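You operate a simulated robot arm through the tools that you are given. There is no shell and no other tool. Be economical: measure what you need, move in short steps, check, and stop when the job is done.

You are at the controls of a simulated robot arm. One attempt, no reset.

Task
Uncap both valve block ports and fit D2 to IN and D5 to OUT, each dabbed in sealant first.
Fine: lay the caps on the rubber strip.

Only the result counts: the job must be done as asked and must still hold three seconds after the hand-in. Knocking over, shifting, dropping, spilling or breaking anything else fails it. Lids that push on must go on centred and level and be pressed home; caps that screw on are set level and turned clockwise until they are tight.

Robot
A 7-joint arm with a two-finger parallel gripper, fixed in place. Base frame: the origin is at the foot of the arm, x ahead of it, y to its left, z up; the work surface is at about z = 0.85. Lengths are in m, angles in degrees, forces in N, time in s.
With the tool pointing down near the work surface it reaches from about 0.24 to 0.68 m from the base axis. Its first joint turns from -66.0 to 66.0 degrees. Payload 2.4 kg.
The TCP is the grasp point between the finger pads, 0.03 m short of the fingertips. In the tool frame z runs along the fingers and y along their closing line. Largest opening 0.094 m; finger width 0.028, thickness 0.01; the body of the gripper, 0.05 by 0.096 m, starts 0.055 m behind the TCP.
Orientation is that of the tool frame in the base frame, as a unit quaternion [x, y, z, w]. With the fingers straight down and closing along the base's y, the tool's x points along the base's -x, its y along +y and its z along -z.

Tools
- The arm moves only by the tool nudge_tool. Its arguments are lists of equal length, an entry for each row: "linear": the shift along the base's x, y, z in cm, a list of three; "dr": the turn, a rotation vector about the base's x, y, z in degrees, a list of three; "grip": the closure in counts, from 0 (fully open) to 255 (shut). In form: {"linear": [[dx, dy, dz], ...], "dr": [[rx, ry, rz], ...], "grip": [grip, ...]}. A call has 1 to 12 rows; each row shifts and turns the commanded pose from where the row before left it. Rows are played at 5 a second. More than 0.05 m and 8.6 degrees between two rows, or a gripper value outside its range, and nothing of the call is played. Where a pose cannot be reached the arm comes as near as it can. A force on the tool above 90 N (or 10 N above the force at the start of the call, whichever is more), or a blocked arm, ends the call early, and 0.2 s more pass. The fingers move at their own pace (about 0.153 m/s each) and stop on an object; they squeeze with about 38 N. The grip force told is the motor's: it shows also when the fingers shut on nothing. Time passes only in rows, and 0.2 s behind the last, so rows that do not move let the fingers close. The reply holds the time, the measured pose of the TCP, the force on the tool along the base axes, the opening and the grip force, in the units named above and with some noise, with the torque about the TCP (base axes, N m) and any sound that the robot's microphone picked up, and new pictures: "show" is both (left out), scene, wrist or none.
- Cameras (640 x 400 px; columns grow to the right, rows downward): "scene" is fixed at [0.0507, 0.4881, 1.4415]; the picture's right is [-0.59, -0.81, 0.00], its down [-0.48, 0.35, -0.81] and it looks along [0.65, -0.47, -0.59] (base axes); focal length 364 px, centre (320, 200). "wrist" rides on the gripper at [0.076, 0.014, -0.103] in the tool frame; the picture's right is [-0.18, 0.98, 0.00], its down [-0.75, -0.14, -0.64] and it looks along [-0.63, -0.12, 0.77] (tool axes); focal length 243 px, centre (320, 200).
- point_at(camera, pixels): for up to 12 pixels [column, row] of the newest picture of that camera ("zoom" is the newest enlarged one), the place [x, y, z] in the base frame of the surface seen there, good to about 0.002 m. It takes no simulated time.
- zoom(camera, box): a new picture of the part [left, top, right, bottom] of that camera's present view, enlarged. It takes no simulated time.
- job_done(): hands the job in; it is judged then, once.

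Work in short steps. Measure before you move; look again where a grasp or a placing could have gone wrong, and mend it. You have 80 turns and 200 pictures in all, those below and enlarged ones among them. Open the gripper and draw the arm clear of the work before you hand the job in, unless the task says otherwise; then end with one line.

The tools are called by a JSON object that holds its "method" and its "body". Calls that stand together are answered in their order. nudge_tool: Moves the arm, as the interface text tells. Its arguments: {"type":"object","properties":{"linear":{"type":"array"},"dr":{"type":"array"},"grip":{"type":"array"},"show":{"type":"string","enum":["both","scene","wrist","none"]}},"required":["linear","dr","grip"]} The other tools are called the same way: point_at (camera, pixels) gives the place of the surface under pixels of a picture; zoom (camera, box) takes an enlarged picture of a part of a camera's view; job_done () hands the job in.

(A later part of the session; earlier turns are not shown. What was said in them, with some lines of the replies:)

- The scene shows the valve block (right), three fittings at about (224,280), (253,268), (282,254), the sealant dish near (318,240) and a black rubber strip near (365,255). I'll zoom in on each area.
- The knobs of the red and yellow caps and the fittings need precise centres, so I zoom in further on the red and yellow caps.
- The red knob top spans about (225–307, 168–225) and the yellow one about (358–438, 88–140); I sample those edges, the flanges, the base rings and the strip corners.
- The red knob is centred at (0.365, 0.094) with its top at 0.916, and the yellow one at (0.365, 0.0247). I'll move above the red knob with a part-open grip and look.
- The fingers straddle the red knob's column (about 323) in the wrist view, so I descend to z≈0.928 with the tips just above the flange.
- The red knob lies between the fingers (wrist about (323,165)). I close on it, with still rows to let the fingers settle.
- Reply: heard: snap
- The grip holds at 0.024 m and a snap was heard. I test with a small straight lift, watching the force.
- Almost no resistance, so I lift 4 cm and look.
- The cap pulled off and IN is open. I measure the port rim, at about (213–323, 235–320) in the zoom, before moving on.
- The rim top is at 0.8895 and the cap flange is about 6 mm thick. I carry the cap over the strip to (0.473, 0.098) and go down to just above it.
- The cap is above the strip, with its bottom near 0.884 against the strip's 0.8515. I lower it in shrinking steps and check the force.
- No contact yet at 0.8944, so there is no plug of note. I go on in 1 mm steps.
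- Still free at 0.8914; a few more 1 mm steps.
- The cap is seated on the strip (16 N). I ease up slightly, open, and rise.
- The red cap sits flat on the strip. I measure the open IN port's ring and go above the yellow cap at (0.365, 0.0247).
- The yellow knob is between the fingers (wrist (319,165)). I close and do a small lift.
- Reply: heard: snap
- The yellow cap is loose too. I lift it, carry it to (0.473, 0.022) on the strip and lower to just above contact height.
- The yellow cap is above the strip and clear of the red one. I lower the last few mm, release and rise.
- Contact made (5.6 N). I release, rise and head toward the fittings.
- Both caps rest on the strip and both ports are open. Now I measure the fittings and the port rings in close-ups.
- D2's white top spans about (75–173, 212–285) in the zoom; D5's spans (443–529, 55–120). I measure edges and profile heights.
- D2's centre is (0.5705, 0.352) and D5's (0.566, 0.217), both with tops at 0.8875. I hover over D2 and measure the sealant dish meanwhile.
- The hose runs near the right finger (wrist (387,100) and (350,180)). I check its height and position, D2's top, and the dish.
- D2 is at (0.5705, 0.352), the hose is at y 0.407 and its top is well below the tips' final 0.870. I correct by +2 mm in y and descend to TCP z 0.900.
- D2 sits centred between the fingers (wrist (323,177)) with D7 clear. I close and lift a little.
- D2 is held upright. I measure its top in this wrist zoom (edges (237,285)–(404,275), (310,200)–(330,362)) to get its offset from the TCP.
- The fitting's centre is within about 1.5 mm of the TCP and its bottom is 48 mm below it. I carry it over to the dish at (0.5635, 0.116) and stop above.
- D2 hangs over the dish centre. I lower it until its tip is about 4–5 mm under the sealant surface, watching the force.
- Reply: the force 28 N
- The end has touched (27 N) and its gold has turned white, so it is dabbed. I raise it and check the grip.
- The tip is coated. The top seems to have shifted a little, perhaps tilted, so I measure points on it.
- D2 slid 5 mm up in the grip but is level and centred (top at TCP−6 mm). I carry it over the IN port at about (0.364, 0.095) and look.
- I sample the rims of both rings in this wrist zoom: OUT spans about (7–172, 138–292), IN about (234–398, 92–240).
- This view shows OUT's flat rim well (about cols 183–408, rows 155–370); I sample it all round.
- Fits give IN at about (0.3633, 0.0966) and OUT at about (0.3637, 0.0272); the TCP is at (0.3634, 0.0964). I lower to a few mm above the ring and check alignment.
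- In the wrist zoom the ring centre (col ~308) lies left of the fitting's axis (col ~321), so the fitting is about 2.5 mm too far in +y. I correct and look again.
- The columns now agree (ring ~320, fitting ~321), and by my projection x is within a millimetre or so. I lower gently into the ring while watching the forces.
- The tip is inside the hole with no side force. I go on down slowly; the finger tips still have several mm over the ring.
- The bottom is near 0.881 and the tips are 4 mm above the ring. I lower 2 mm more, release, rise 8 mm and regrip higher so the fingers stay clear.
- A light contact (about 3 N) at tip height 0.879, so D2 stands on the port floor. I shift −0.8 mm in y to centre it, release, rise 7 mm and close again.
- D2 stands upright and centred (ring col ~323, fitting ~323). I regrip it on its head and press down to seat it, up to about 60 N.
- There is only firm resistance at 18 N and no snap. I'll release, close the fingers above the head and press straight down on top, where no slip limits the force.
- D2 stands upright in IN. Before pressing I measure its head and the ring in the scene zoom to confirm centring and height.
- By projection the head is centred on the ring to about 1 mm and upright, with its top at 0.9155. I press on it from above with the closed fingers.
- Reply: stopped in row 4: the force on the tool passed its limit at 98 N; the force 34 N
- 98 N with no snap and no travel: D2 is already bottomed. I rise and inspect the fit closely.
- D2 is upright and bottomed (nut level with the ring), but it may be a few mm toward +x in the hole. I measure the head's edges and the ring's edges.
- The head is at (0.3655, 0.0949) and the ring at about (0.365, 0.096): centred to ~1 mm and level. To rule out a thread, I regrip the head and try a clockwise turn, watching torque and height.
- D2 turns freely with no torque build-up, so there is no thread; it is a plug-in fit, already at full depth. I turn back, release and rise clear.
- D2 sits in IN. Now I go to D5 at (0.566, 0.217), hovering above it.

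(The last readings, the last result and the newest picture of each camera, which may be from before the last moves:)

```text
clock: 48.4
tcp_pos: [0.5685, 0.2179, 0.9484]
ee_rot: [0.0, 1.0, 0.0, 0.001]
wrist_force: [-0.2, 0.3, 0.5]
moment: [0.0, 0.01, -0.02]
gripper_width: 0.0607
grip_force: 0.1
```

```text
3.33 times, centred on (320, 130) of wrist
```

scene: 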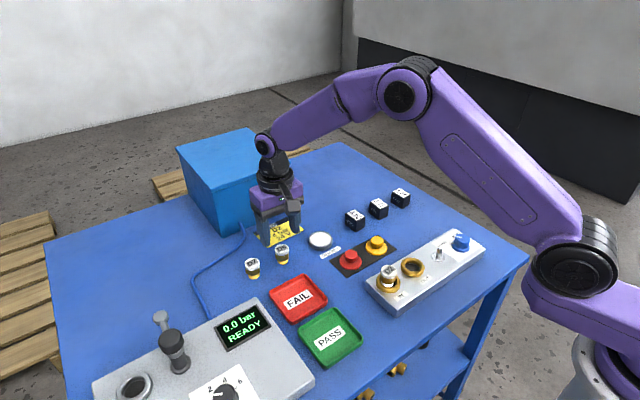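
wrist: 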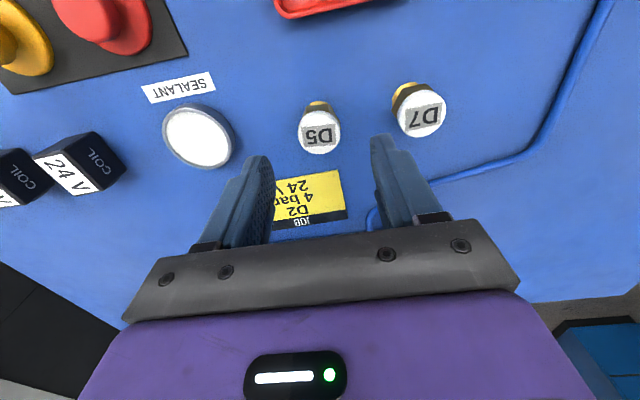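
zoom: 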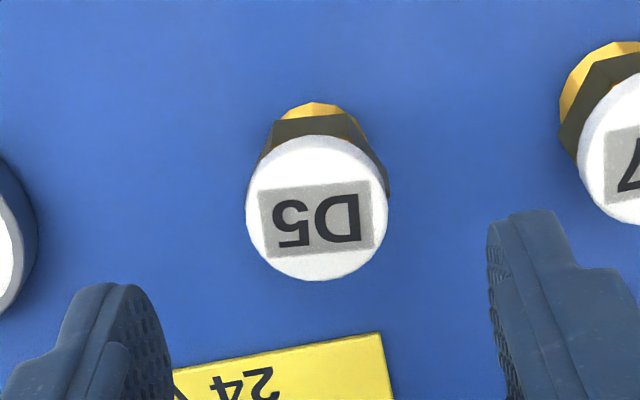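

D5's head shows at zoom (317,210). I confirm its centre by edge points.

{"method": "point_at", "body": {"camera": "zoom", "pixels": [[250, 210], [384, 210], [315, 140], [319, 276], [268, 160], [366, 258], [270, 260], [362, 160]]}}

```text
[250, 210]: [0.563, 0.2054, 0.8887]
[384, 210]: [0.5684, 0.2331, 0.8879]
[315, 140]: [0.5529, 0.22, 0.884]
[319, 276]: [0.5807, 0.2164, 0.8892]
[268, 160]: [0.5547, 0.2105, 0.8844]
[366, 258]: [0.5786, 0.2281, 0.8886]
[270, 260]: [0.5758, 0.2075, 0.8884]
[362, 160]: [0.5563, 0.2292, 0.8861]
```

D5 is at (0.5663, 0.2185). I adjust −2 mm in x, descend to TCP z 0.902, grasp and lift.

{"method": "nudge_tool", "body": {"linear": [[-0.2, 0.03, -2], [0, 0, -2], [0, 0, -0.6], [0, 0, 0], [0, 0, 0], [0, 0, 0], [0, 0, 0], [0, 0, 1], [0, 0, 2], [0, 0, 2], [0, 0, 0]], "dr": [[0, 0, 0], [0, 0, 0], [0, 0, 0], [0, 0, 0], [0, 0, 0], [0, 0, 0], [0, 0, 0], [0, 0, 0], [0, 0, 0], [0, 0, 0], [0, 0, 0]], "grip": [90, 90, 90, 90, 255, 255, 255, 255, 255, 255, 255]}}

{"method": "zoom", "body": {"camera": "wrist", "box": [240, 90, 400, 210]}}

```text
clock: 50.8
tcp_pos: [0.5637, 0.2202, 0.9524]
ee_rot: [0.0, 1.0, 0.0, 0.001]
wrist_force: [-0.9, 0.3, -0.9]
moment: [0.0, -0.01, 0.02]
gripper_width: 0.0317
grip_force: 37.8
```

scene: 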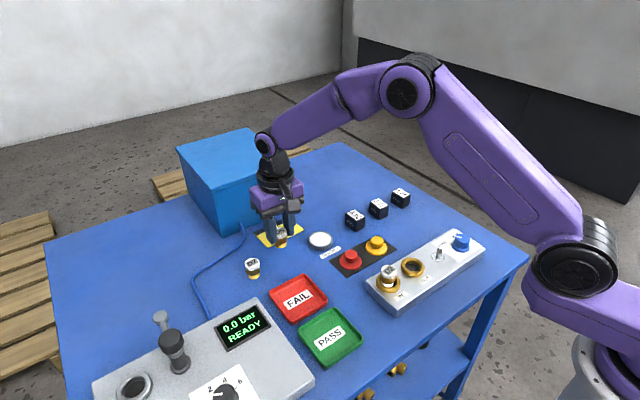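
wrist: 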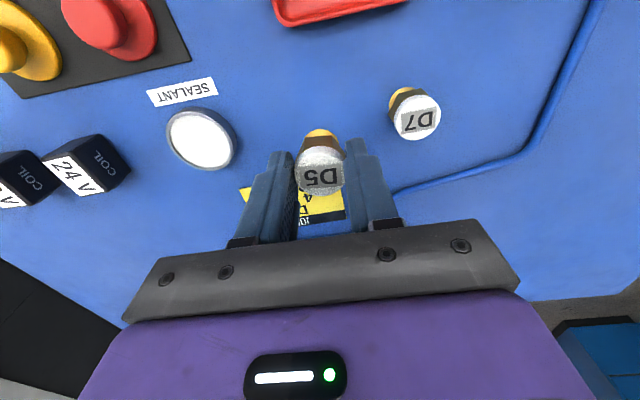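

```text
3.33 times, centred on (320, 150) of wrist
```

zoom: 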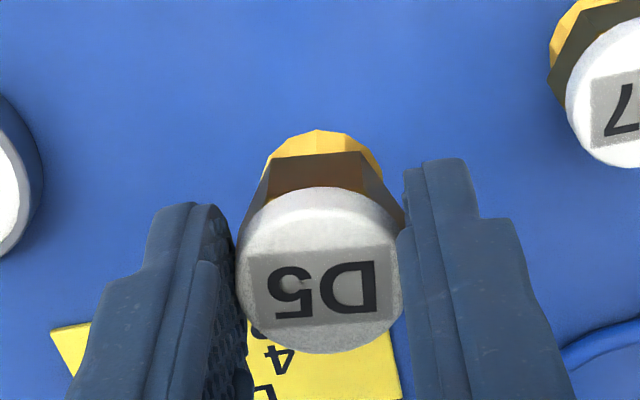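

D5 is held. I carry it −10.3 cm in y to the dish and lower to just above the sealant surface (about 0.862).

{"method": "nudge_tool", "body": {"linear": [[0, -3.4, 0.2], [0, -3.4, 0], [0, -3.5, 0], [0, 0, -2], [0, 0, -1.3], [0, 0, -0.3], [0, 0, 0]], "dr": [[0, 0, 0], [0, 0, 0], [0, 0, 0], [0, 0, 0], [0, 0, 0], [0, 0, 0], [0, 0, 0]], "grip": [255, 255, 255, 255, 255, 255, 255]}}

{"method": "zoom", "body": {"camera": "scene", "box": [280, 190, 380, 270]}}

```text
clock: 52.4
tcp_pos: [0.5647, 0.1141, 0.9174]
ee_rot: [0.0, 1.0, 0.0, 0.001]
wrist_force: [0.2, 0.0, -1.6]
moment: [-0.02, -0.01, 0.0]
gripper_width: 0.0314
grip_force: 38.1
```

scene: 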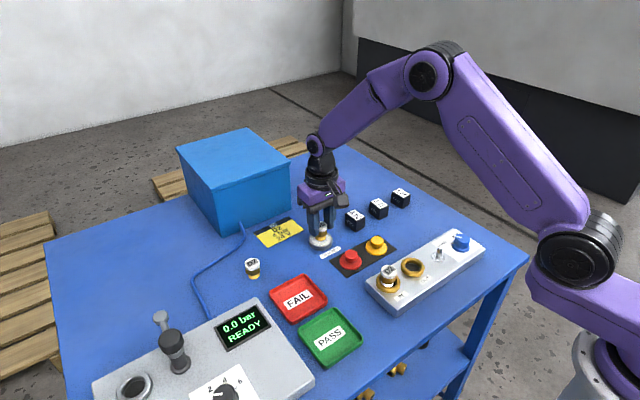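
wrist: 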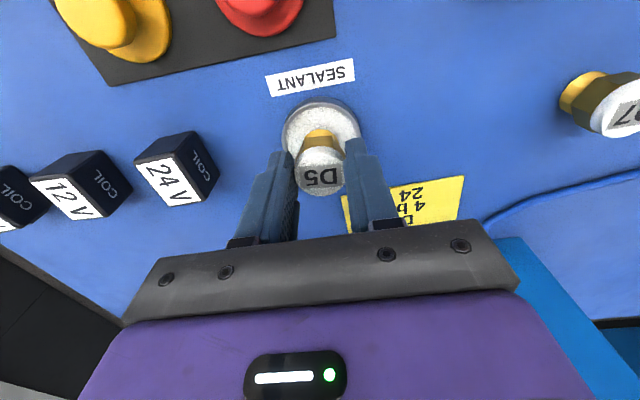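

```text
5.00 times, centred on (330, 230) of scene
```

zoom: 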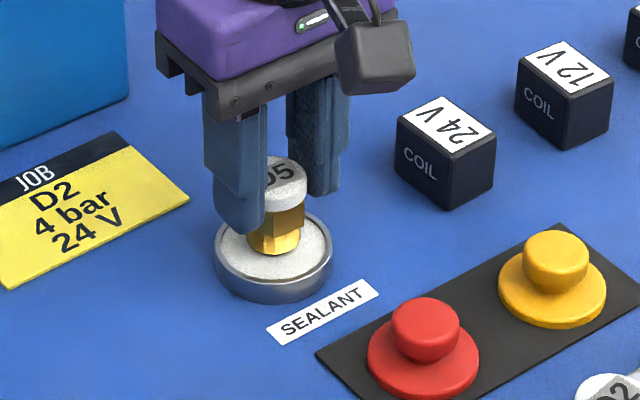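

D5's gold end is just above the paste and well inside the rim. I lower in 1 mm steps until light contact.

{"method": "nudge_tool", "body": {"linear": [[0, 0, -0.1], [0, 0, -0.1], [0, 0, -0.1], [0, 0, 0]], "dr": [[0, 0, 0], [0, 0, 0], [0, 0, 0], [0, 0, 0]], "grip": [255, 255, 255, 255], "show": "none"}}

{"method": "zoom", "body": {"camera": "scene", "box": [280, 190, 380, 270]}}

```text
clock: 53.4
tcp_pos: [0.5644, 0.1145, 0.9156]
ee_rot: [0.0, 1.0, 0.0, 0.002]
wrist_force: [0.1, 0.8, -1.2]
moment: [-0.03, 0.01, -0.01]
gripper_width: 0.0316
grip_force: 37.6
```

```text
5.00 times, centred on (330, 230) of scene
```

zoom: 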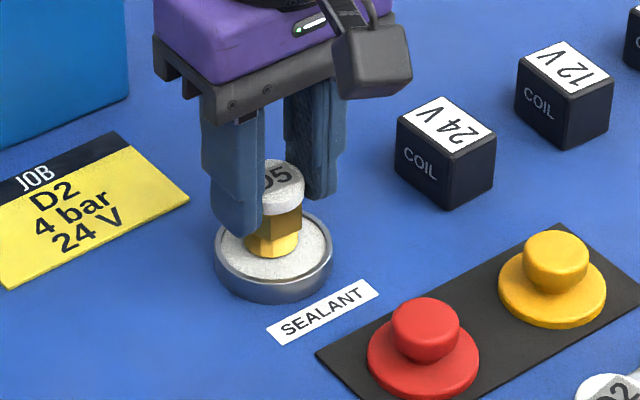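

No contact and no coating yet; I continue down in 1 mm steps.

{"method": "nudge_tool", "body": {"linear": [[0, 0, -0.1], [0, 0, -0.1], [0, 0, -0.1], [0, 0, 0]], "dr": [[0, 0, 0], [0, 0, 0], [0, 0, 0], [0, 0, 0]], "grip": [255, 255, 255, 255], "show": "none"}}

{"method": "zoom", "body": {"camera": "scene", "box": [280, 190, 380, 270]}}

```text
clock: 54.4
tcp_pos: [0.5634, 0.1136, 0.9145]
ee_rot: [0.0, 1.0, 0.001, 0.002]
wrist_force: [-7.3, -1.9, 20.9]
moment: [-0.14, 0.33, 0.02]
gripper_width: 0.0316
grip_force: 37.4
```

```text
5.00 times, centred on (330, 230) of scene
```

zoom: 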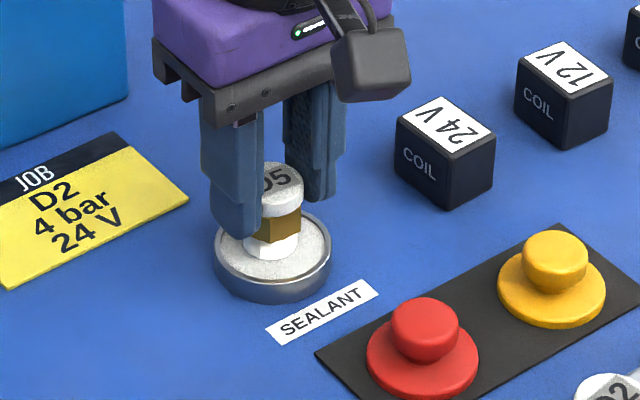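

D5's end is now coated. I lift it and carry it over the OUT port.

{"method": "nudge_tool", "body": {"linear": [[0, 0, 0.5], [0, 0, 2.5], [0, 0, 3], [-4.0, -1.75, 0], [-4.0, -1.75, 0], [-4.0, -1.75, 0], [-4.0, -1.75, 0], [-3.95, -1.7, 0], [0, 0, 0]], "dr": [[0, 0, 0], [0, 0, 0], [0, 0, 0], [0, 0, 0], [0, 0, 0], [0, 0, 0], [0, 0, 0], [0, 0, 0], [0, 0, 0]], "grip": [255, 255, 255, 255, 255, 255, 255, 255, 255]}}

{"method": "zoom", "body": {"camera": "wrist", "box": [240, 90, 400, 210]}}

{"method": "zoom", "body": {"camera": "scene", "box": [365, 225, 435, 295]}}

```text
clock: 56.4
tcp_pos: [0.366, 0.0255, 0.9734]
ee_rot: [0.001, 1.0, 0.0, 0.0]
wrist_force: [0.0, -0.5, -0.3]
moment: [-0.01, 0.01, -0.01]
gripper_width: 0.0313
grip_force: 38.1
```

scene: 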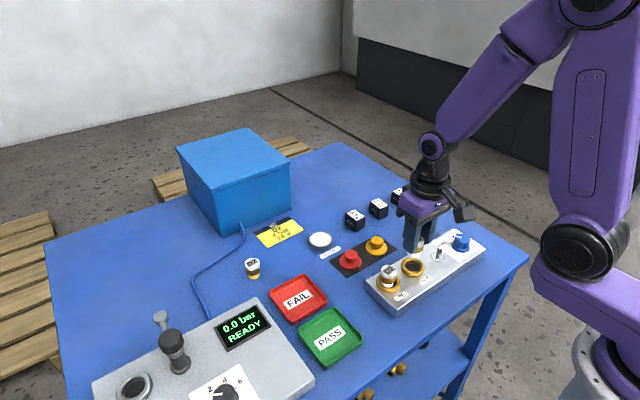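
wrist: 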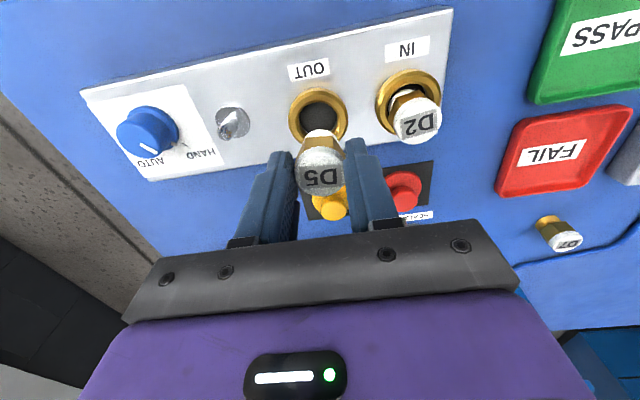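

```text
3.33 times, centred on (320, 150) of wrist
```

zoom: 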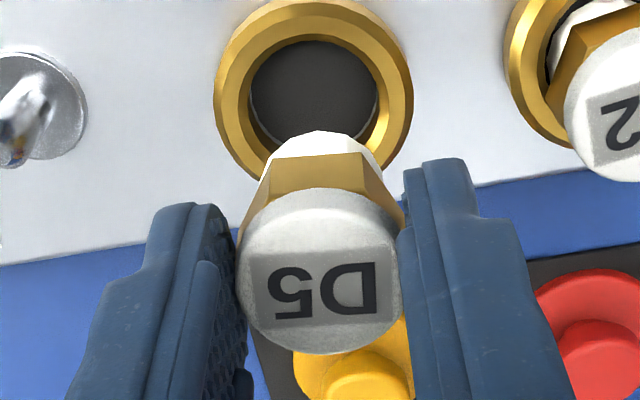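

```text
5.71 times, centred on (400, 260) of scene
```

zoom: 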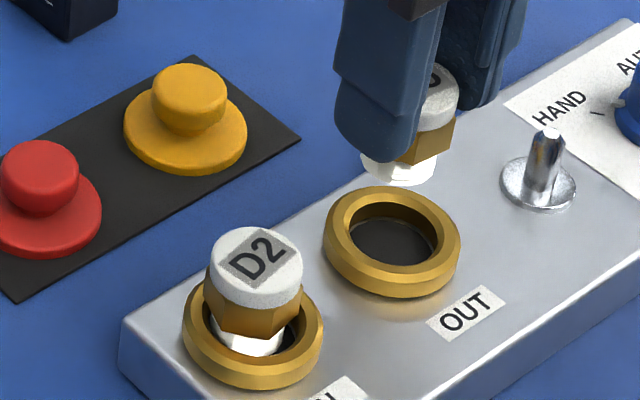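

I sample the OUT ring rim and D5's head in the wrist view to get their true offset.

{"method": "zoom", "body": {"camera": "wrist", "box": [260, 75, 380, 200]}}

{"method": "point_at", "body": {"camera": "wrist", "pixels": [[291, 112], [345, 118], [316, 92], [293, 124], [343, 106], [298, 170], [341, 170], [319, 150], [321, 194]]}}

```text
3.20 times, centred on (320, 138) of wrist
```

zoom: 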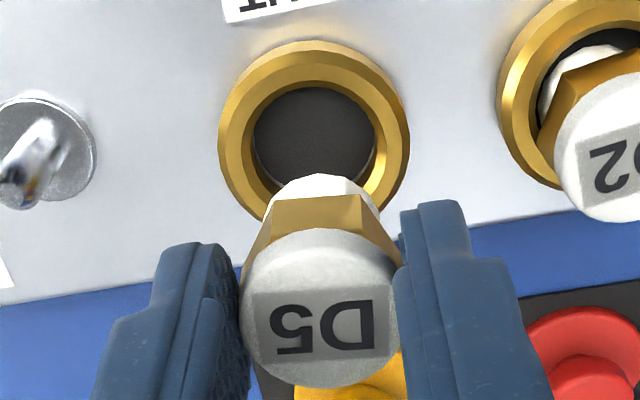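

```text
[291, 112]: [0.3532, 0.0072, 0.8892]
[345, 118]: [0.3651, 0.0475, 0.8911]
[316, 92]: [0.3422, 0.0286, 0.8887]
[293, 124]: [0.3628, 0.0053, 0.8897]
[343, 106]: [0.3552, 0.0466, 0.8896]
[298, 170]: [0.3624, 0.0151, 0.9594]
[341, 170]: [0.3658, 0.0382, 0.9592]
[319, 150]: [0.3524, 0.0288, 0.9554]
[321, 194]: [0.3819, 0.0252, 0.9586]
```

Head centre (0.365, 0.0267) and ring centre (0.364, 0.0267) agree. I lower to just above the ring (tip about 0.895) and check.

{"method": "nudge_tool", "body": {"linear": [[0, 0, -1.5], [0, 0, -1], [0, 0, 0]], "dr": [[0, 0, 0], [0, 0, 0], [0, 0, 0]], "grip": [255, 255, 255], "show": "none"}}

{"method": "zoom", "body": {"camera": "wrist", "box": [260, 80, 380, 200]}}

{"method": "zoom", "body": {"camera": "scene", "box": [385, 230, 440, 285]}}

```text
clock: 57.2
tcp_pos: [0.3652, 0.0263, 0.9468]
ee_rot: [0.001, 1.0, 0.0, 0.001]
wrist_force: [0.3, -0.1, -1.7]
moment: [0.0, 0.04, 0.05]
gripper_width: 0.0319
grip_force: 38.2
```

```text
3.33 times, centred on (320, 140) of wrist
```

zoom: 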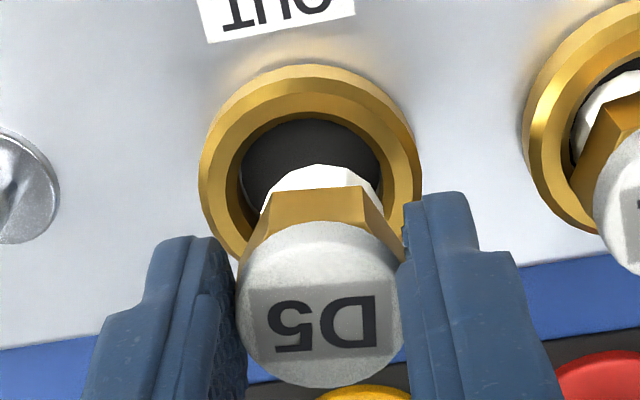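

```text
7.27 times, centred on (412, 258) of scene
```

zoom: 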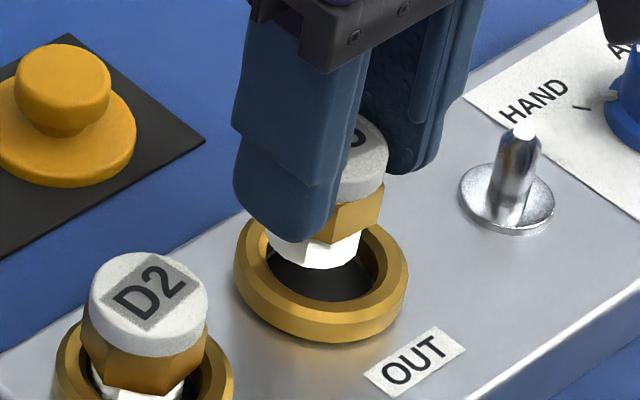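

The tip (col ~321) sits right of the ring centre (col ~310), a 2 mm offset in y. I shift −1.8 mm in y and lower into the ring in small steps.

{"method": "nudge_tool", "body": {"linear": [[0, -0.18, 0], [0, 0, -0.3], [0, 0, -0.3], [0, 0, -0.3], [0, 0, 0]], "dr": [[0, 0, 0], [0, 0, 0], [0, 0, 0], [0, 0, 0], [0, 0, 0]], "grip": [255, 255, 255, 255, 255], "show": "none"}}

{"method": "zoom", "body": {"camera": "wrist", "box": [260, 80, 380, 200]}}

{"method": "zoom", "body": {"camera": "scene", "box": [385, 230, 440, 285]}}

```text
clock: 58.4
tcp_pos: [0.3654, 0.0256, 0.939]
ee_rot: [0.0, 1.0, -0.001, 0.001]
wrist_force: [0.1, -0.2, -1.0]
moment: [-0.01, 0.02, -0.01]
gripper_width: 0.0315
grip_force: 36.8
```

```text
3.33 times, centred on (320, 140) of wrist
```

zoom: 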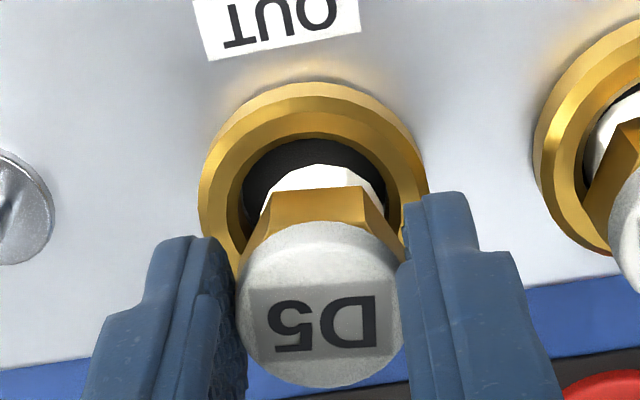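

```text
7.27 times, centred on (412, 258) of scene
```

zoom: 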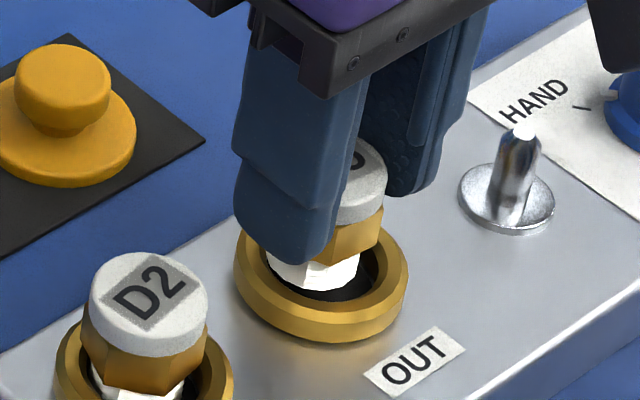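

The tip is in the ring; the hole centre is col ~314 against tip ~321. I shift another −1.2 mm in y and go down to the floor.

{"method": "nudge_tool", "body": {"linear": [[0, -0.12, 0], [0, 0, -0.3], [0, 0, -0.2], [0, 0, -0.1], [0, 0, 0]], "dr": [[0, 0, 0], [0, 0, 0], [0, 0, 0], [0, 0, 0], [0, 0, 0]], "grip": [255, 255, 255, 255, 255], "show": "none"}}

{"method": "zoom", "body": {"camera": "wrist", "box": [260, 80, 380, 200]}}

{"method": "zoom", "body": {"camera": "scene", "box": [385, 230, 440, 285]}}

```text
clock: 59.6
tcp_pos: [0.3647, 0.0237, 0.9316]
ee_rot: [0.001, 1.0, 0.0, 0.001]
wrist_force: [-0.9, 0.4, -1.2]
moment: [0.01, 0.06, 0.0]
gripper_width: 0.0316
grip_force: 38.2
```

```text
3.33 times, centred on (320, 140) of wrist
```

zoom: 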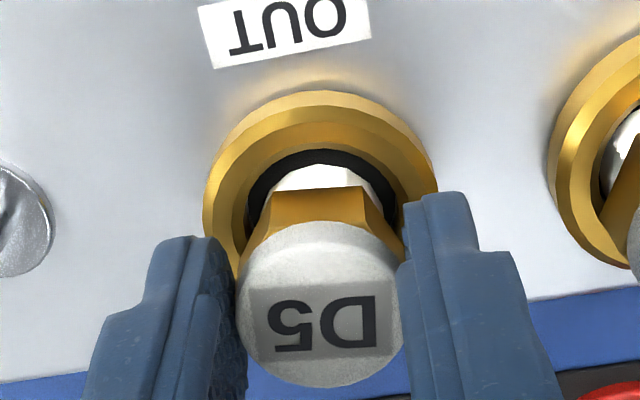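

```text
7.27 times, centred on (412, 258) of scene
```

zoom: 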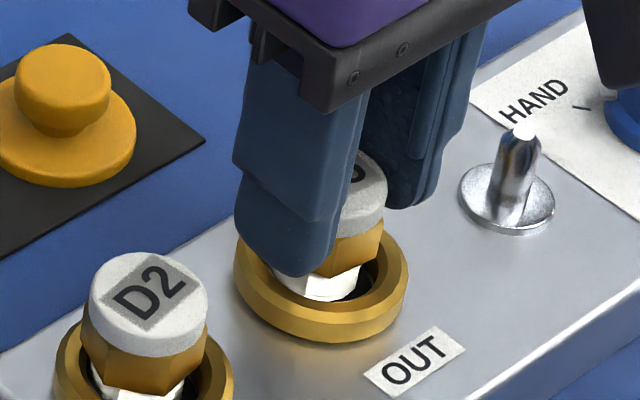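

Now centred (ring ~320, tip ~321). I lower to contact and press lightly.

{"method": "nudge_tool", "body": {"linear": [[0, 0, -0.1], [0, 0, -0.1], [0, 0, -0.1], [0, 0, -0.1], [0, 0, 0]], "dr": [[0, 0, 0], [0, 0, 0], [0, 0, 0], [0, 0, 0], [0, 0, 0]], "grip": [255, 255, 255, 255, 255], "show": "none"}}

{"method": "zoom", "body": {"camera": "scene", "box": [385, 230, 440, 285]}}

```text
clock: 60.8
tcp_pos: [0.3659, 0.0252, 0.9286]
ee_rot: [0.0, 1.0, 0.0, 0.001]
wrist_force: [-2.1, -2.5, 24.8]
moment: [-0.15, 0.01, 0.06]
gripper_width: 0.0315
grip_force: 37.9
```

```text
7.27 times, centred on (412, 258) of scene
```

zoom: 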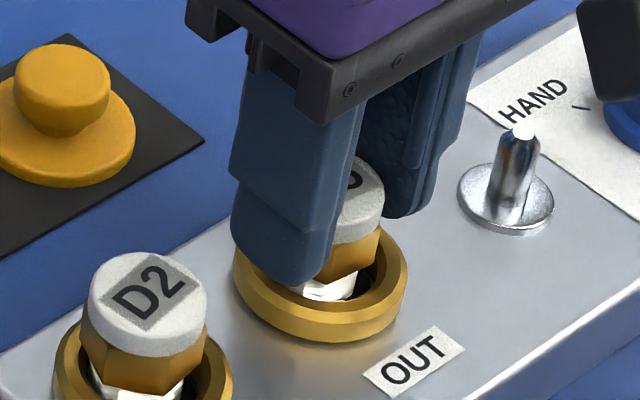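

D5 is bottomed at 25 N. I ease the load and try a clockwise turn, watching torque and sound.

{"method": "nudge_tool", "body": {"linear": [[0, 0, 0.1], [0, 0, 0], [0, 0, 0], [0, 0, 0], [0, 0, 0], [0, 0, 0], [0, 0, 0], [0, 0, 0], [0, 0, 0], [0, 0, 0], [0, 0, 0], [0, 0, 0]], "dr": [[0, 0, 0], [0, 0, -8], [0, 0, -8], [0, 0, -8], [0, 0, -8], [0, 0, -8], [0, 0, -8], [0, 0, -8], [0, 0, -8], [0, 0, -8], [0, 0, -8], [0, 0, 0]], "grip": [255, 255, 255, 255, 255, 255, 255, 255, 255, 255, 255, 255]}}

{"method": "zoom", "body": {"camera": "scene", "box": [375, 230, 440, 290]}}

```text
clock: 63.4
tcp_pos: [0.3656, 0.0252, 0.9291]
ee_rot: [0.643, 0.766, -0.001, 0.0]
wrist_force: [-0.6, 0.1, -1.5]
moment: [-0.04, -0.01, 0.01]
gripper_width: 0.0315
grip_force: 37.5
```

scene: 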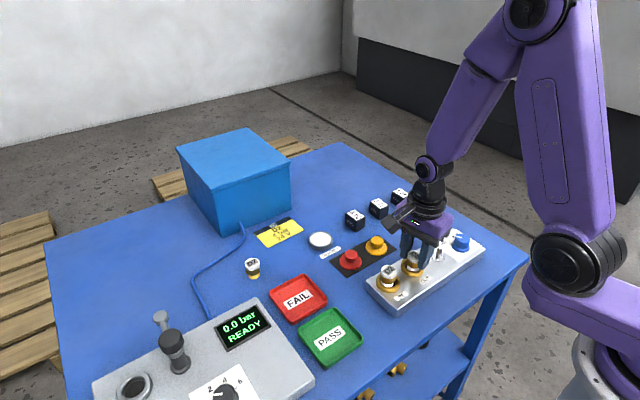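
wrist: 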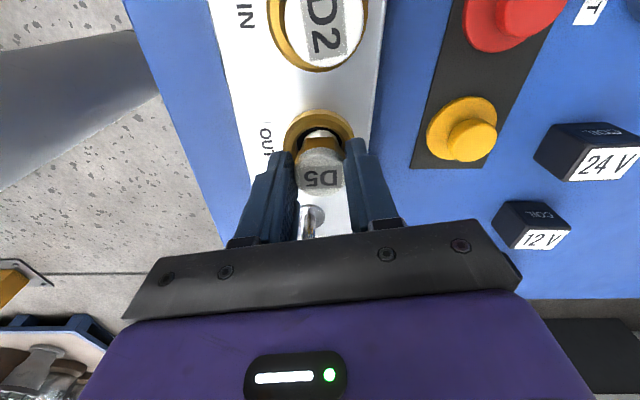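

```text
6.67 times, centred on (408, 260) of scene
```

zoom: 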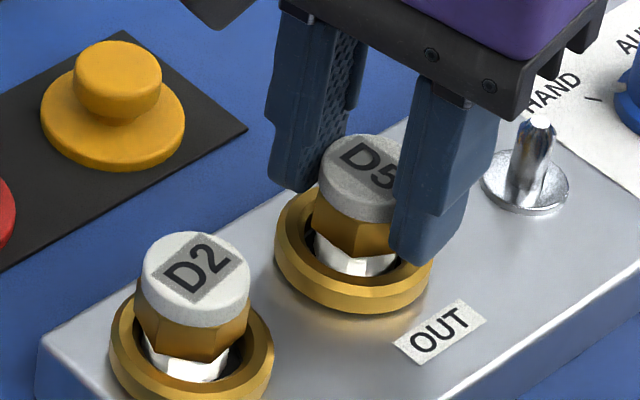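

D5 turns freely with no torque, so it is a plain seat at full depth. In this rotated view ring and head share col ~319–320, so x is centred as well. I release, rise, and look down on D2 from this angle.

{"method": "nudge_tool", "body": {"linear": [[0, 0, 0], [0, 0, 0], [0, 0, 0], [0, 0, 2], [0, 0, 3], [0, 3.5, 0], [0, 3.45, 0], [0, 0, 0]], "dr": [[0, 0, 0], [0, 0, 0], [0, 0, 0], [0, 0, 0], [0, 0, 0], [0, 0, 0], [0, 0, 0], [0, 0, 0]], "grip": [255, 130, 130, 130, 130, 130, 130, 130]}}

{"method": "zoom", "body": {"camera": "wrist", "box": [220, 60, 420, 200]}}

{"method": "zoom", "body": {"camera": "scene", "box": [375, 230, 440, 290]}}

```text
clock: 65.2
tcp_pos: [0.3641, 0.0938, 0.9802]
ee_rot: [0.642, 0.766, -0.001, 0.001]
wrist_force: [0.2, -0.8, 0.1]
moment: [0.01, 0.0, -0.02]
gripper_width: 0.0462
grip_force: 0.0
```

scene: 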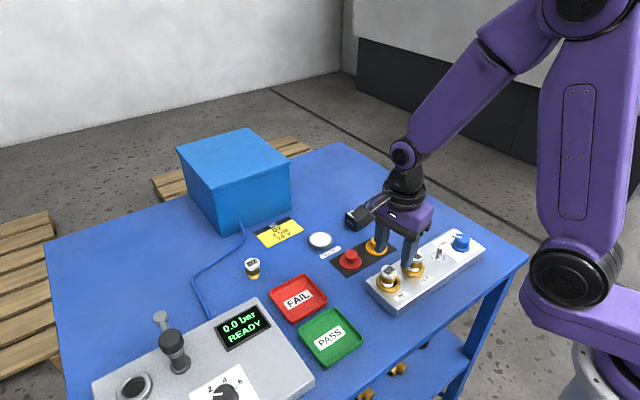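
wrist: 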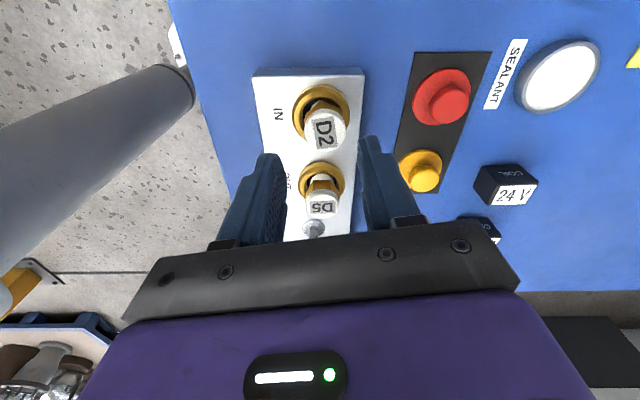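

```text
2.86 times, centred on (320, 130) of wrist
```

zoom: 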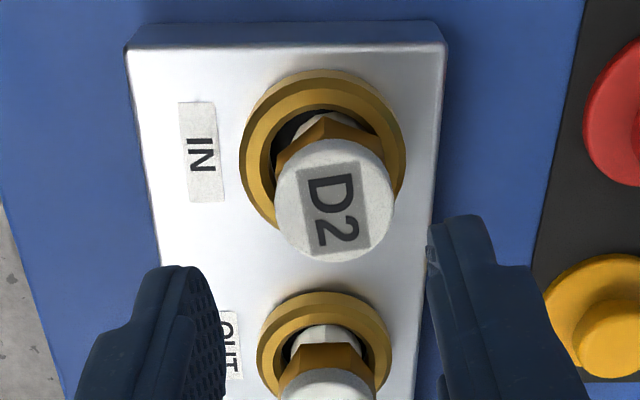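

```text
6.67 times, centred on (408, 260) of scene
```

zoom: 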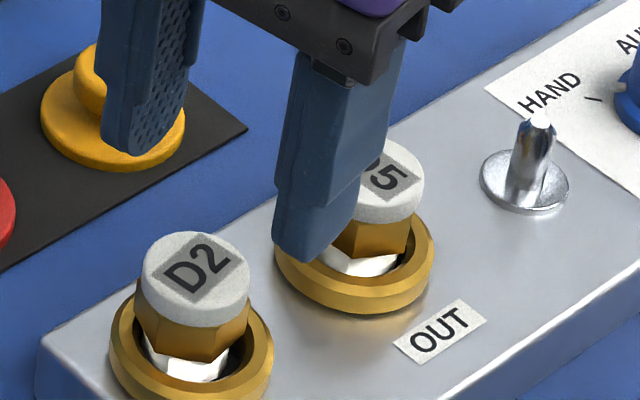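

From this angle D5 is centred (ring ~324, head ~327), but D2's head (~335) is about 3 mm toward +x of its ring (~322). I regrip D2 in this orientation, which will centre it in x, and check.

{"method": "nudge_tool", "body": {"linear": [[0, 0.05, -3], [0, 0, -2], [0, 0, 0], [0, 0, 0], [0, 0, 0], [0, 0, 0]], "dr": [[0, 0, 0], [0, 0, 0], [0, 0, 0], [0, 0, 0], [0, 0, 0], [0, 0, 0]], "grip": [130, 130, 130, 255, 255, 255], "show": "wrist"}}

{"method": "zoom", "body": {"camera": "wrist", "box": [260, 90, 380, 210]}}

```text
clock: 66.6
tcp_pos: [0.3643, 0.0961, 0.9293]
ee_rot: [0.643, 0.766, 0.0, 0.001]
wrist_force: [0.5, 0.5, -0.2]
moment: [0.0, 0.02, -0.01]
gripper_width: 0.0299
grip_force: 37.3
```

wrist: 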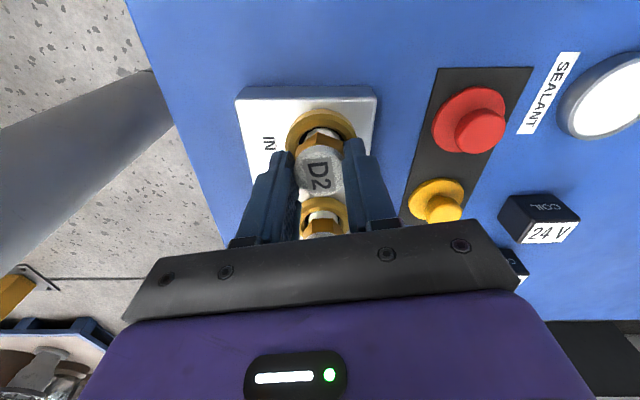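

```text
3.33 times, centred on (320, 150) of wrist
```

zoom: 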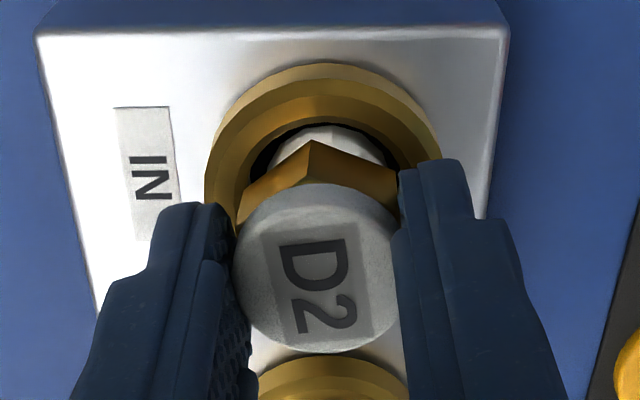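

The head is at col ~316 but the tip at ~327, which may be a slight lean. I check in the scene view.

{"method": "zoom", "body": {"camera": "scene", "box": [370, 250, 420, 300]}}

{"method": "point_at", "body": {"camera": "wrist", "pixels": [[297, 175], [341, 175], [320, 155], [320, 190], [310, 180], [332, 165]]}}

```text
8.00 times, centred on (395, 275) of scene
```

zoom: 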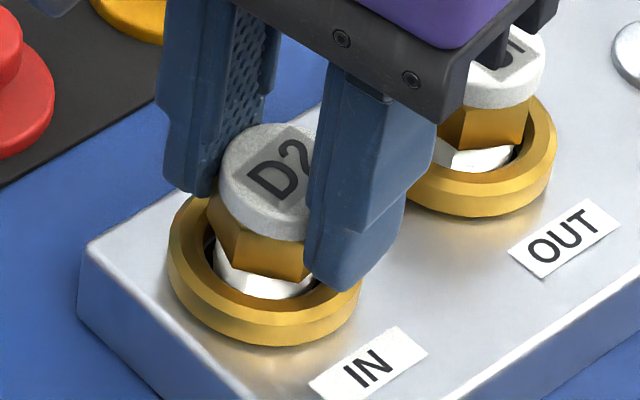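

```text
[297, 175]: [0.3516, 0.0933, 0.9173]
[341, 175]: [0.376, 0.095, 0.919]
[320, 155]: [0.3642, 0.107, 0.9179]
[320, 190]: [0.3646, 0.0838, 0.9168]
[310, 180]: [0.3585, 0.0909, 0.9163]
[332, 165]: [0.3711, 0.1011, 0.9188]
```

The head's top slopes about 4°, higher on +x, because the tip stuck by friction. I lift 4 mm to free it so the pads can straighten it, then look.

{"method": "nudge_tool", "body": {"linear": [[0, 0, 0.2], [0, 0, 0.3], [0, 0, 0], [0, 0, 0]], "dr": [[0, 0, 0], [0, 0, 0], [0, 0, 0], [0, 0, 0]], "grip": [255, 255, 255, 255], "show": "wrist"}}

{"method": "zoom", "body": {"camera": "wrist", "box": [260, 90, 380, 210]}}

{"method": "point_at", "body": {"camera": "wrist", "pixels": [[299, 175], [339, 175], [320, 155], [320, 190], [310, 180], [332, 165]]}}

```text
clock: 67.6
tcp_pos: [0.3639, 0.0955, 0.9334]
ee_rot: [0.643, 0.766, -0.001, 0.001]
wrist_force: [0.4, -0.7, -0.6]
moment: [0.01, 0.02, -0.01]
gripper_width: 0.03
grip_force: 38.2
```

wrist: 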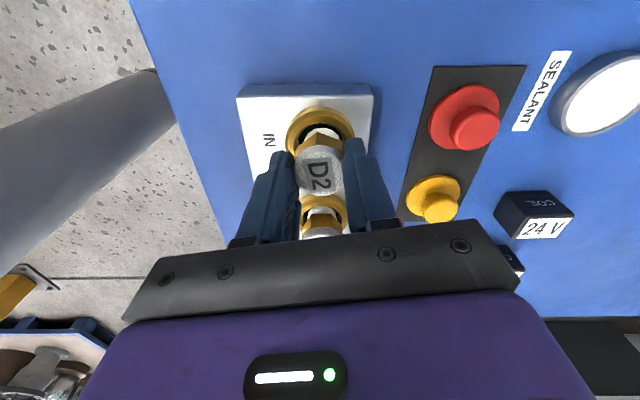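

```text
3.33 times, centred on (320, 150) of wrist
```

zoom: 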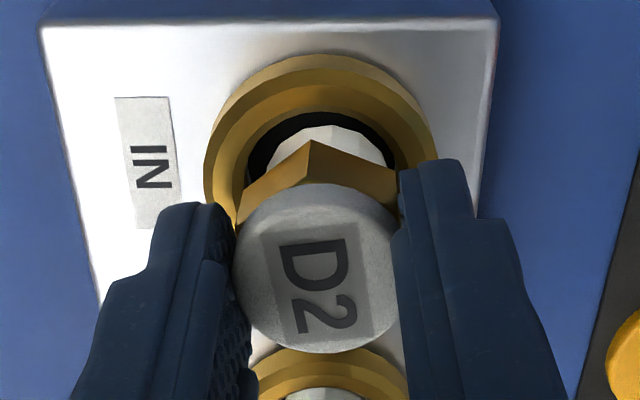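

```text
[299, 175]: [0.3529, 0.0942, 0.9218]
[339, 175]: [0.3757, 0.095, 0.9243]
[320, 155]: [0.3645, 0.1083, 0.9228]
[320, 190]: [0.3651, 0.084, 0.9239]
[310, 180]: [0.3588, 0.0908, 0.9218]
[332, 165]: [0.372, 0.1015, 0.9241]
```

It is still leaning in the grip. I shift −1.2 mm in x so the tip is centred, lower it back, and release so it settles upright.

{"method": "nudge_tool", "body": {"linear": [[-0.12, 0, 0], [0, 0, -0.2], [0, 0, -0.2], [0, 0, -0.05], [0, 0, 0], [0, 0, 0], [0, 0, 0], [0, 0, 0], [0, 0, 2], [0, 0, 3], [0, 0, 0]], "dr": [[0, 0, 0], [0, 0, 0], [0, 0, 0], [0, 0, 0], [0, 0, 0], [0, 0, 0], [0, 0, 0], [0, 0, 0], [0, 0, 0], [0, 0, 0], [0, 0, 0]], "grip": [255, 255, 255, 255, 255, 170, 130, 130, 130, 130, 130], "show": "both"}}

{"method": "zoom", "body": {"camera": "wrist", "box": [220, 60, 420, 200]}}

{"method": "zoom", "body": {"camera": "scene", "box": [370, 245, 420, 295]}}

```text
clock: 70.0
tcp_pos: [0.3639, 0.0956, 0.9811]
ee_rot: [0.643, 0.766, 0.0, 0.001]
wrist_force: [-0.3, 0.0, -0.1]
moment: [0.02, 0.04, 0.01]
gripper_width: 0.046
grip_force: 0.0
```

scene: 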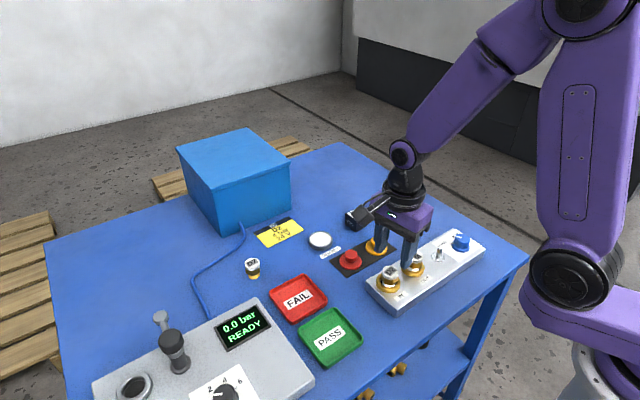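
wrist: 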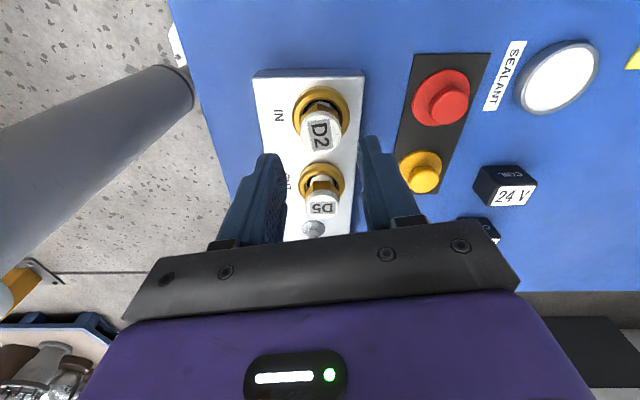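

```text
2.86 times, centred on (320, 130) of wrist
```

zoom: 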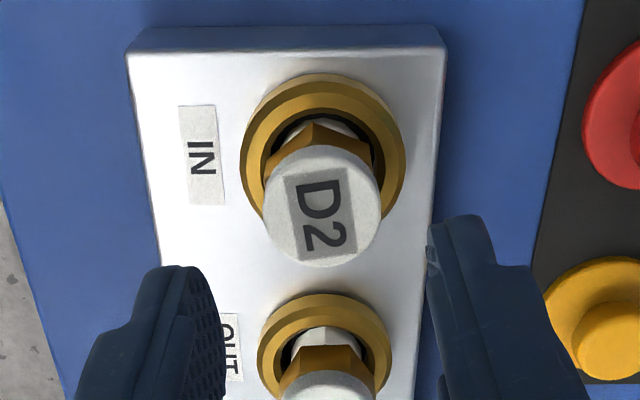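

```text
8.00 times, centred on (395, 270) of scene
```

zoom: 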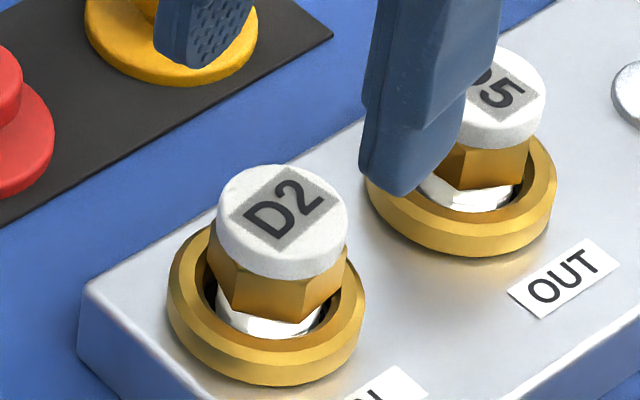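

D2 now shares its ring's centre column (322 both). I verify that the head tops are level, and check D5 too.

{"method": "point_at", "body": {"camera": "zoom", "pixels": [[224, 212], [342, 212], [290, 168], [280, 252], [250, 180], [325, 240], [240, 245], [330, 185]]}}

{"method": "point_at", "body": {"camera": "wrist", "pixels": [[303, 132], [339, 132], [320, 114], [322, 151], [297, 105], [346, 105], [320, 90], [310, 208], [335, 208], [322, 196], [322, 216]]}}

```text
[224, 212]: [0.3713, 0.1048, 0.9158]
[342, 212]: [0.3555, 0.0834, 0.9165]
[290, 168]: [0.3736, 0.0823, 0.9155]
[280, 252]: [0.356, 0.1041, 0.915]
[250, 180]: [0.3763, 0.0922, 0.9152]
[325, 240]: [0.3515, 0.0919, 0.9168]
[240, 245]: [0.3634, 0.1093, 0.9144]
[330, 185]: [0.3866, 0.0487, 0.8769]
```

```text
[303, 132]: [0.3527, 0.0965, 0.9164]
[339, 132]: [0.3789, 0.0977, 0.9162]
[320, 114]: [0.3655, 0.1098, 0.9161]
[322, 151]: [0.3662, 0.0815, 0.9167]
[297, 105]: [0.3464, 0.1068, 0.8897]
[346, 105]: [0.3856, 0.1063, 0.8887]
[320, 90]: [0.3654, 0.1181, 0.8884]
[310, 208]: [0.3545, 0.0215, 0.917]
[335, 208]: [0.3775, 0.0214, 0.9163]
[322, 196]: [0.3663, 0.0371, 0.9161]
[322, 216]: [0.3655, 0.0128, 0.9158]
```

Both heads are level (tops at 0.916) and centred in their rings. I rise, turn the wrist back and draw clear.

{"method": "nudge_tool", "body": {"linear": [[0, 0, 4], [0, 0, 4], [0, 2, 2], [0, 2, 0], [0, 2, 0], [0, 2, 0], [0, 2, 0], [0, 0, 0], [0, 0, 0], [0, 0, 0], [0, 0, 0], [0, 0, 0]], "dr": [[0, 0, 0], [0, 0, 8], [0, 0, 8], [0, 0, 8], [0, 0, 8], [0, 0, 8], [0, 0, 8], [0, 0, 8], [0, 0, 8], [0, 0, 8], [0, 0, 8], [0, 0, 0]], "grip": [130, 130, 130, 60, 0, 0, 0, 0, 0, 0, 0, 0]}}

{"method": "zoom", "body": {"camera": "scene", "box": [320, 210, 450, 310]}}

```text
clock: 72.6
tcp_pos: [0.3636, 0.1944, 1.0804]
ee_rot: [-0.002, 1.0, 0.0, 0.001]
wrist_force: [0.2, 0.0, 0.2]
moment: [-0.02, -0.01, 0.01]
gripper_width: 0.0938
grip_force: 0.1
```

scene: 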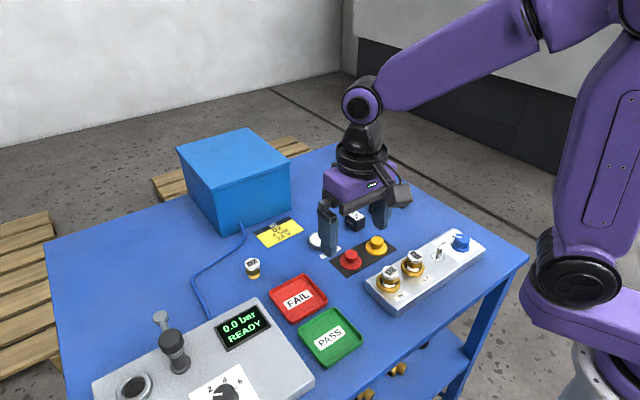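
wrist: 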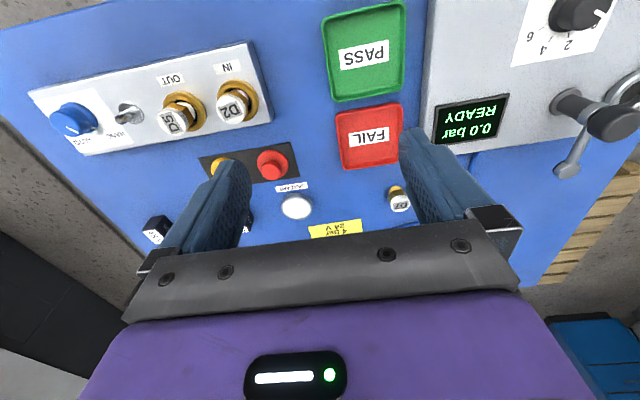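

```text
4.00 times, centred on (385, 260) of scene
```

zoom: 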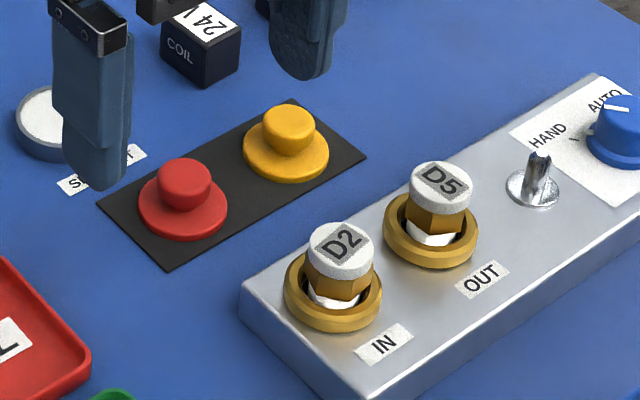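

The final view shows D2 in IN and D5 in OUT, both upright with coated ends. Both caps lie on the rubber strip, the arm is clear and the gripper is open, so I hand in.

{"method": "job_done", "body": {}}

```text
The job is handed in.
```

I handed the job in: D2 is in IN and D5 is in OUT, both dabbed in sealant, upright and bottomed in their ports with no click or thread felt, and both caps are on the rubber strip.
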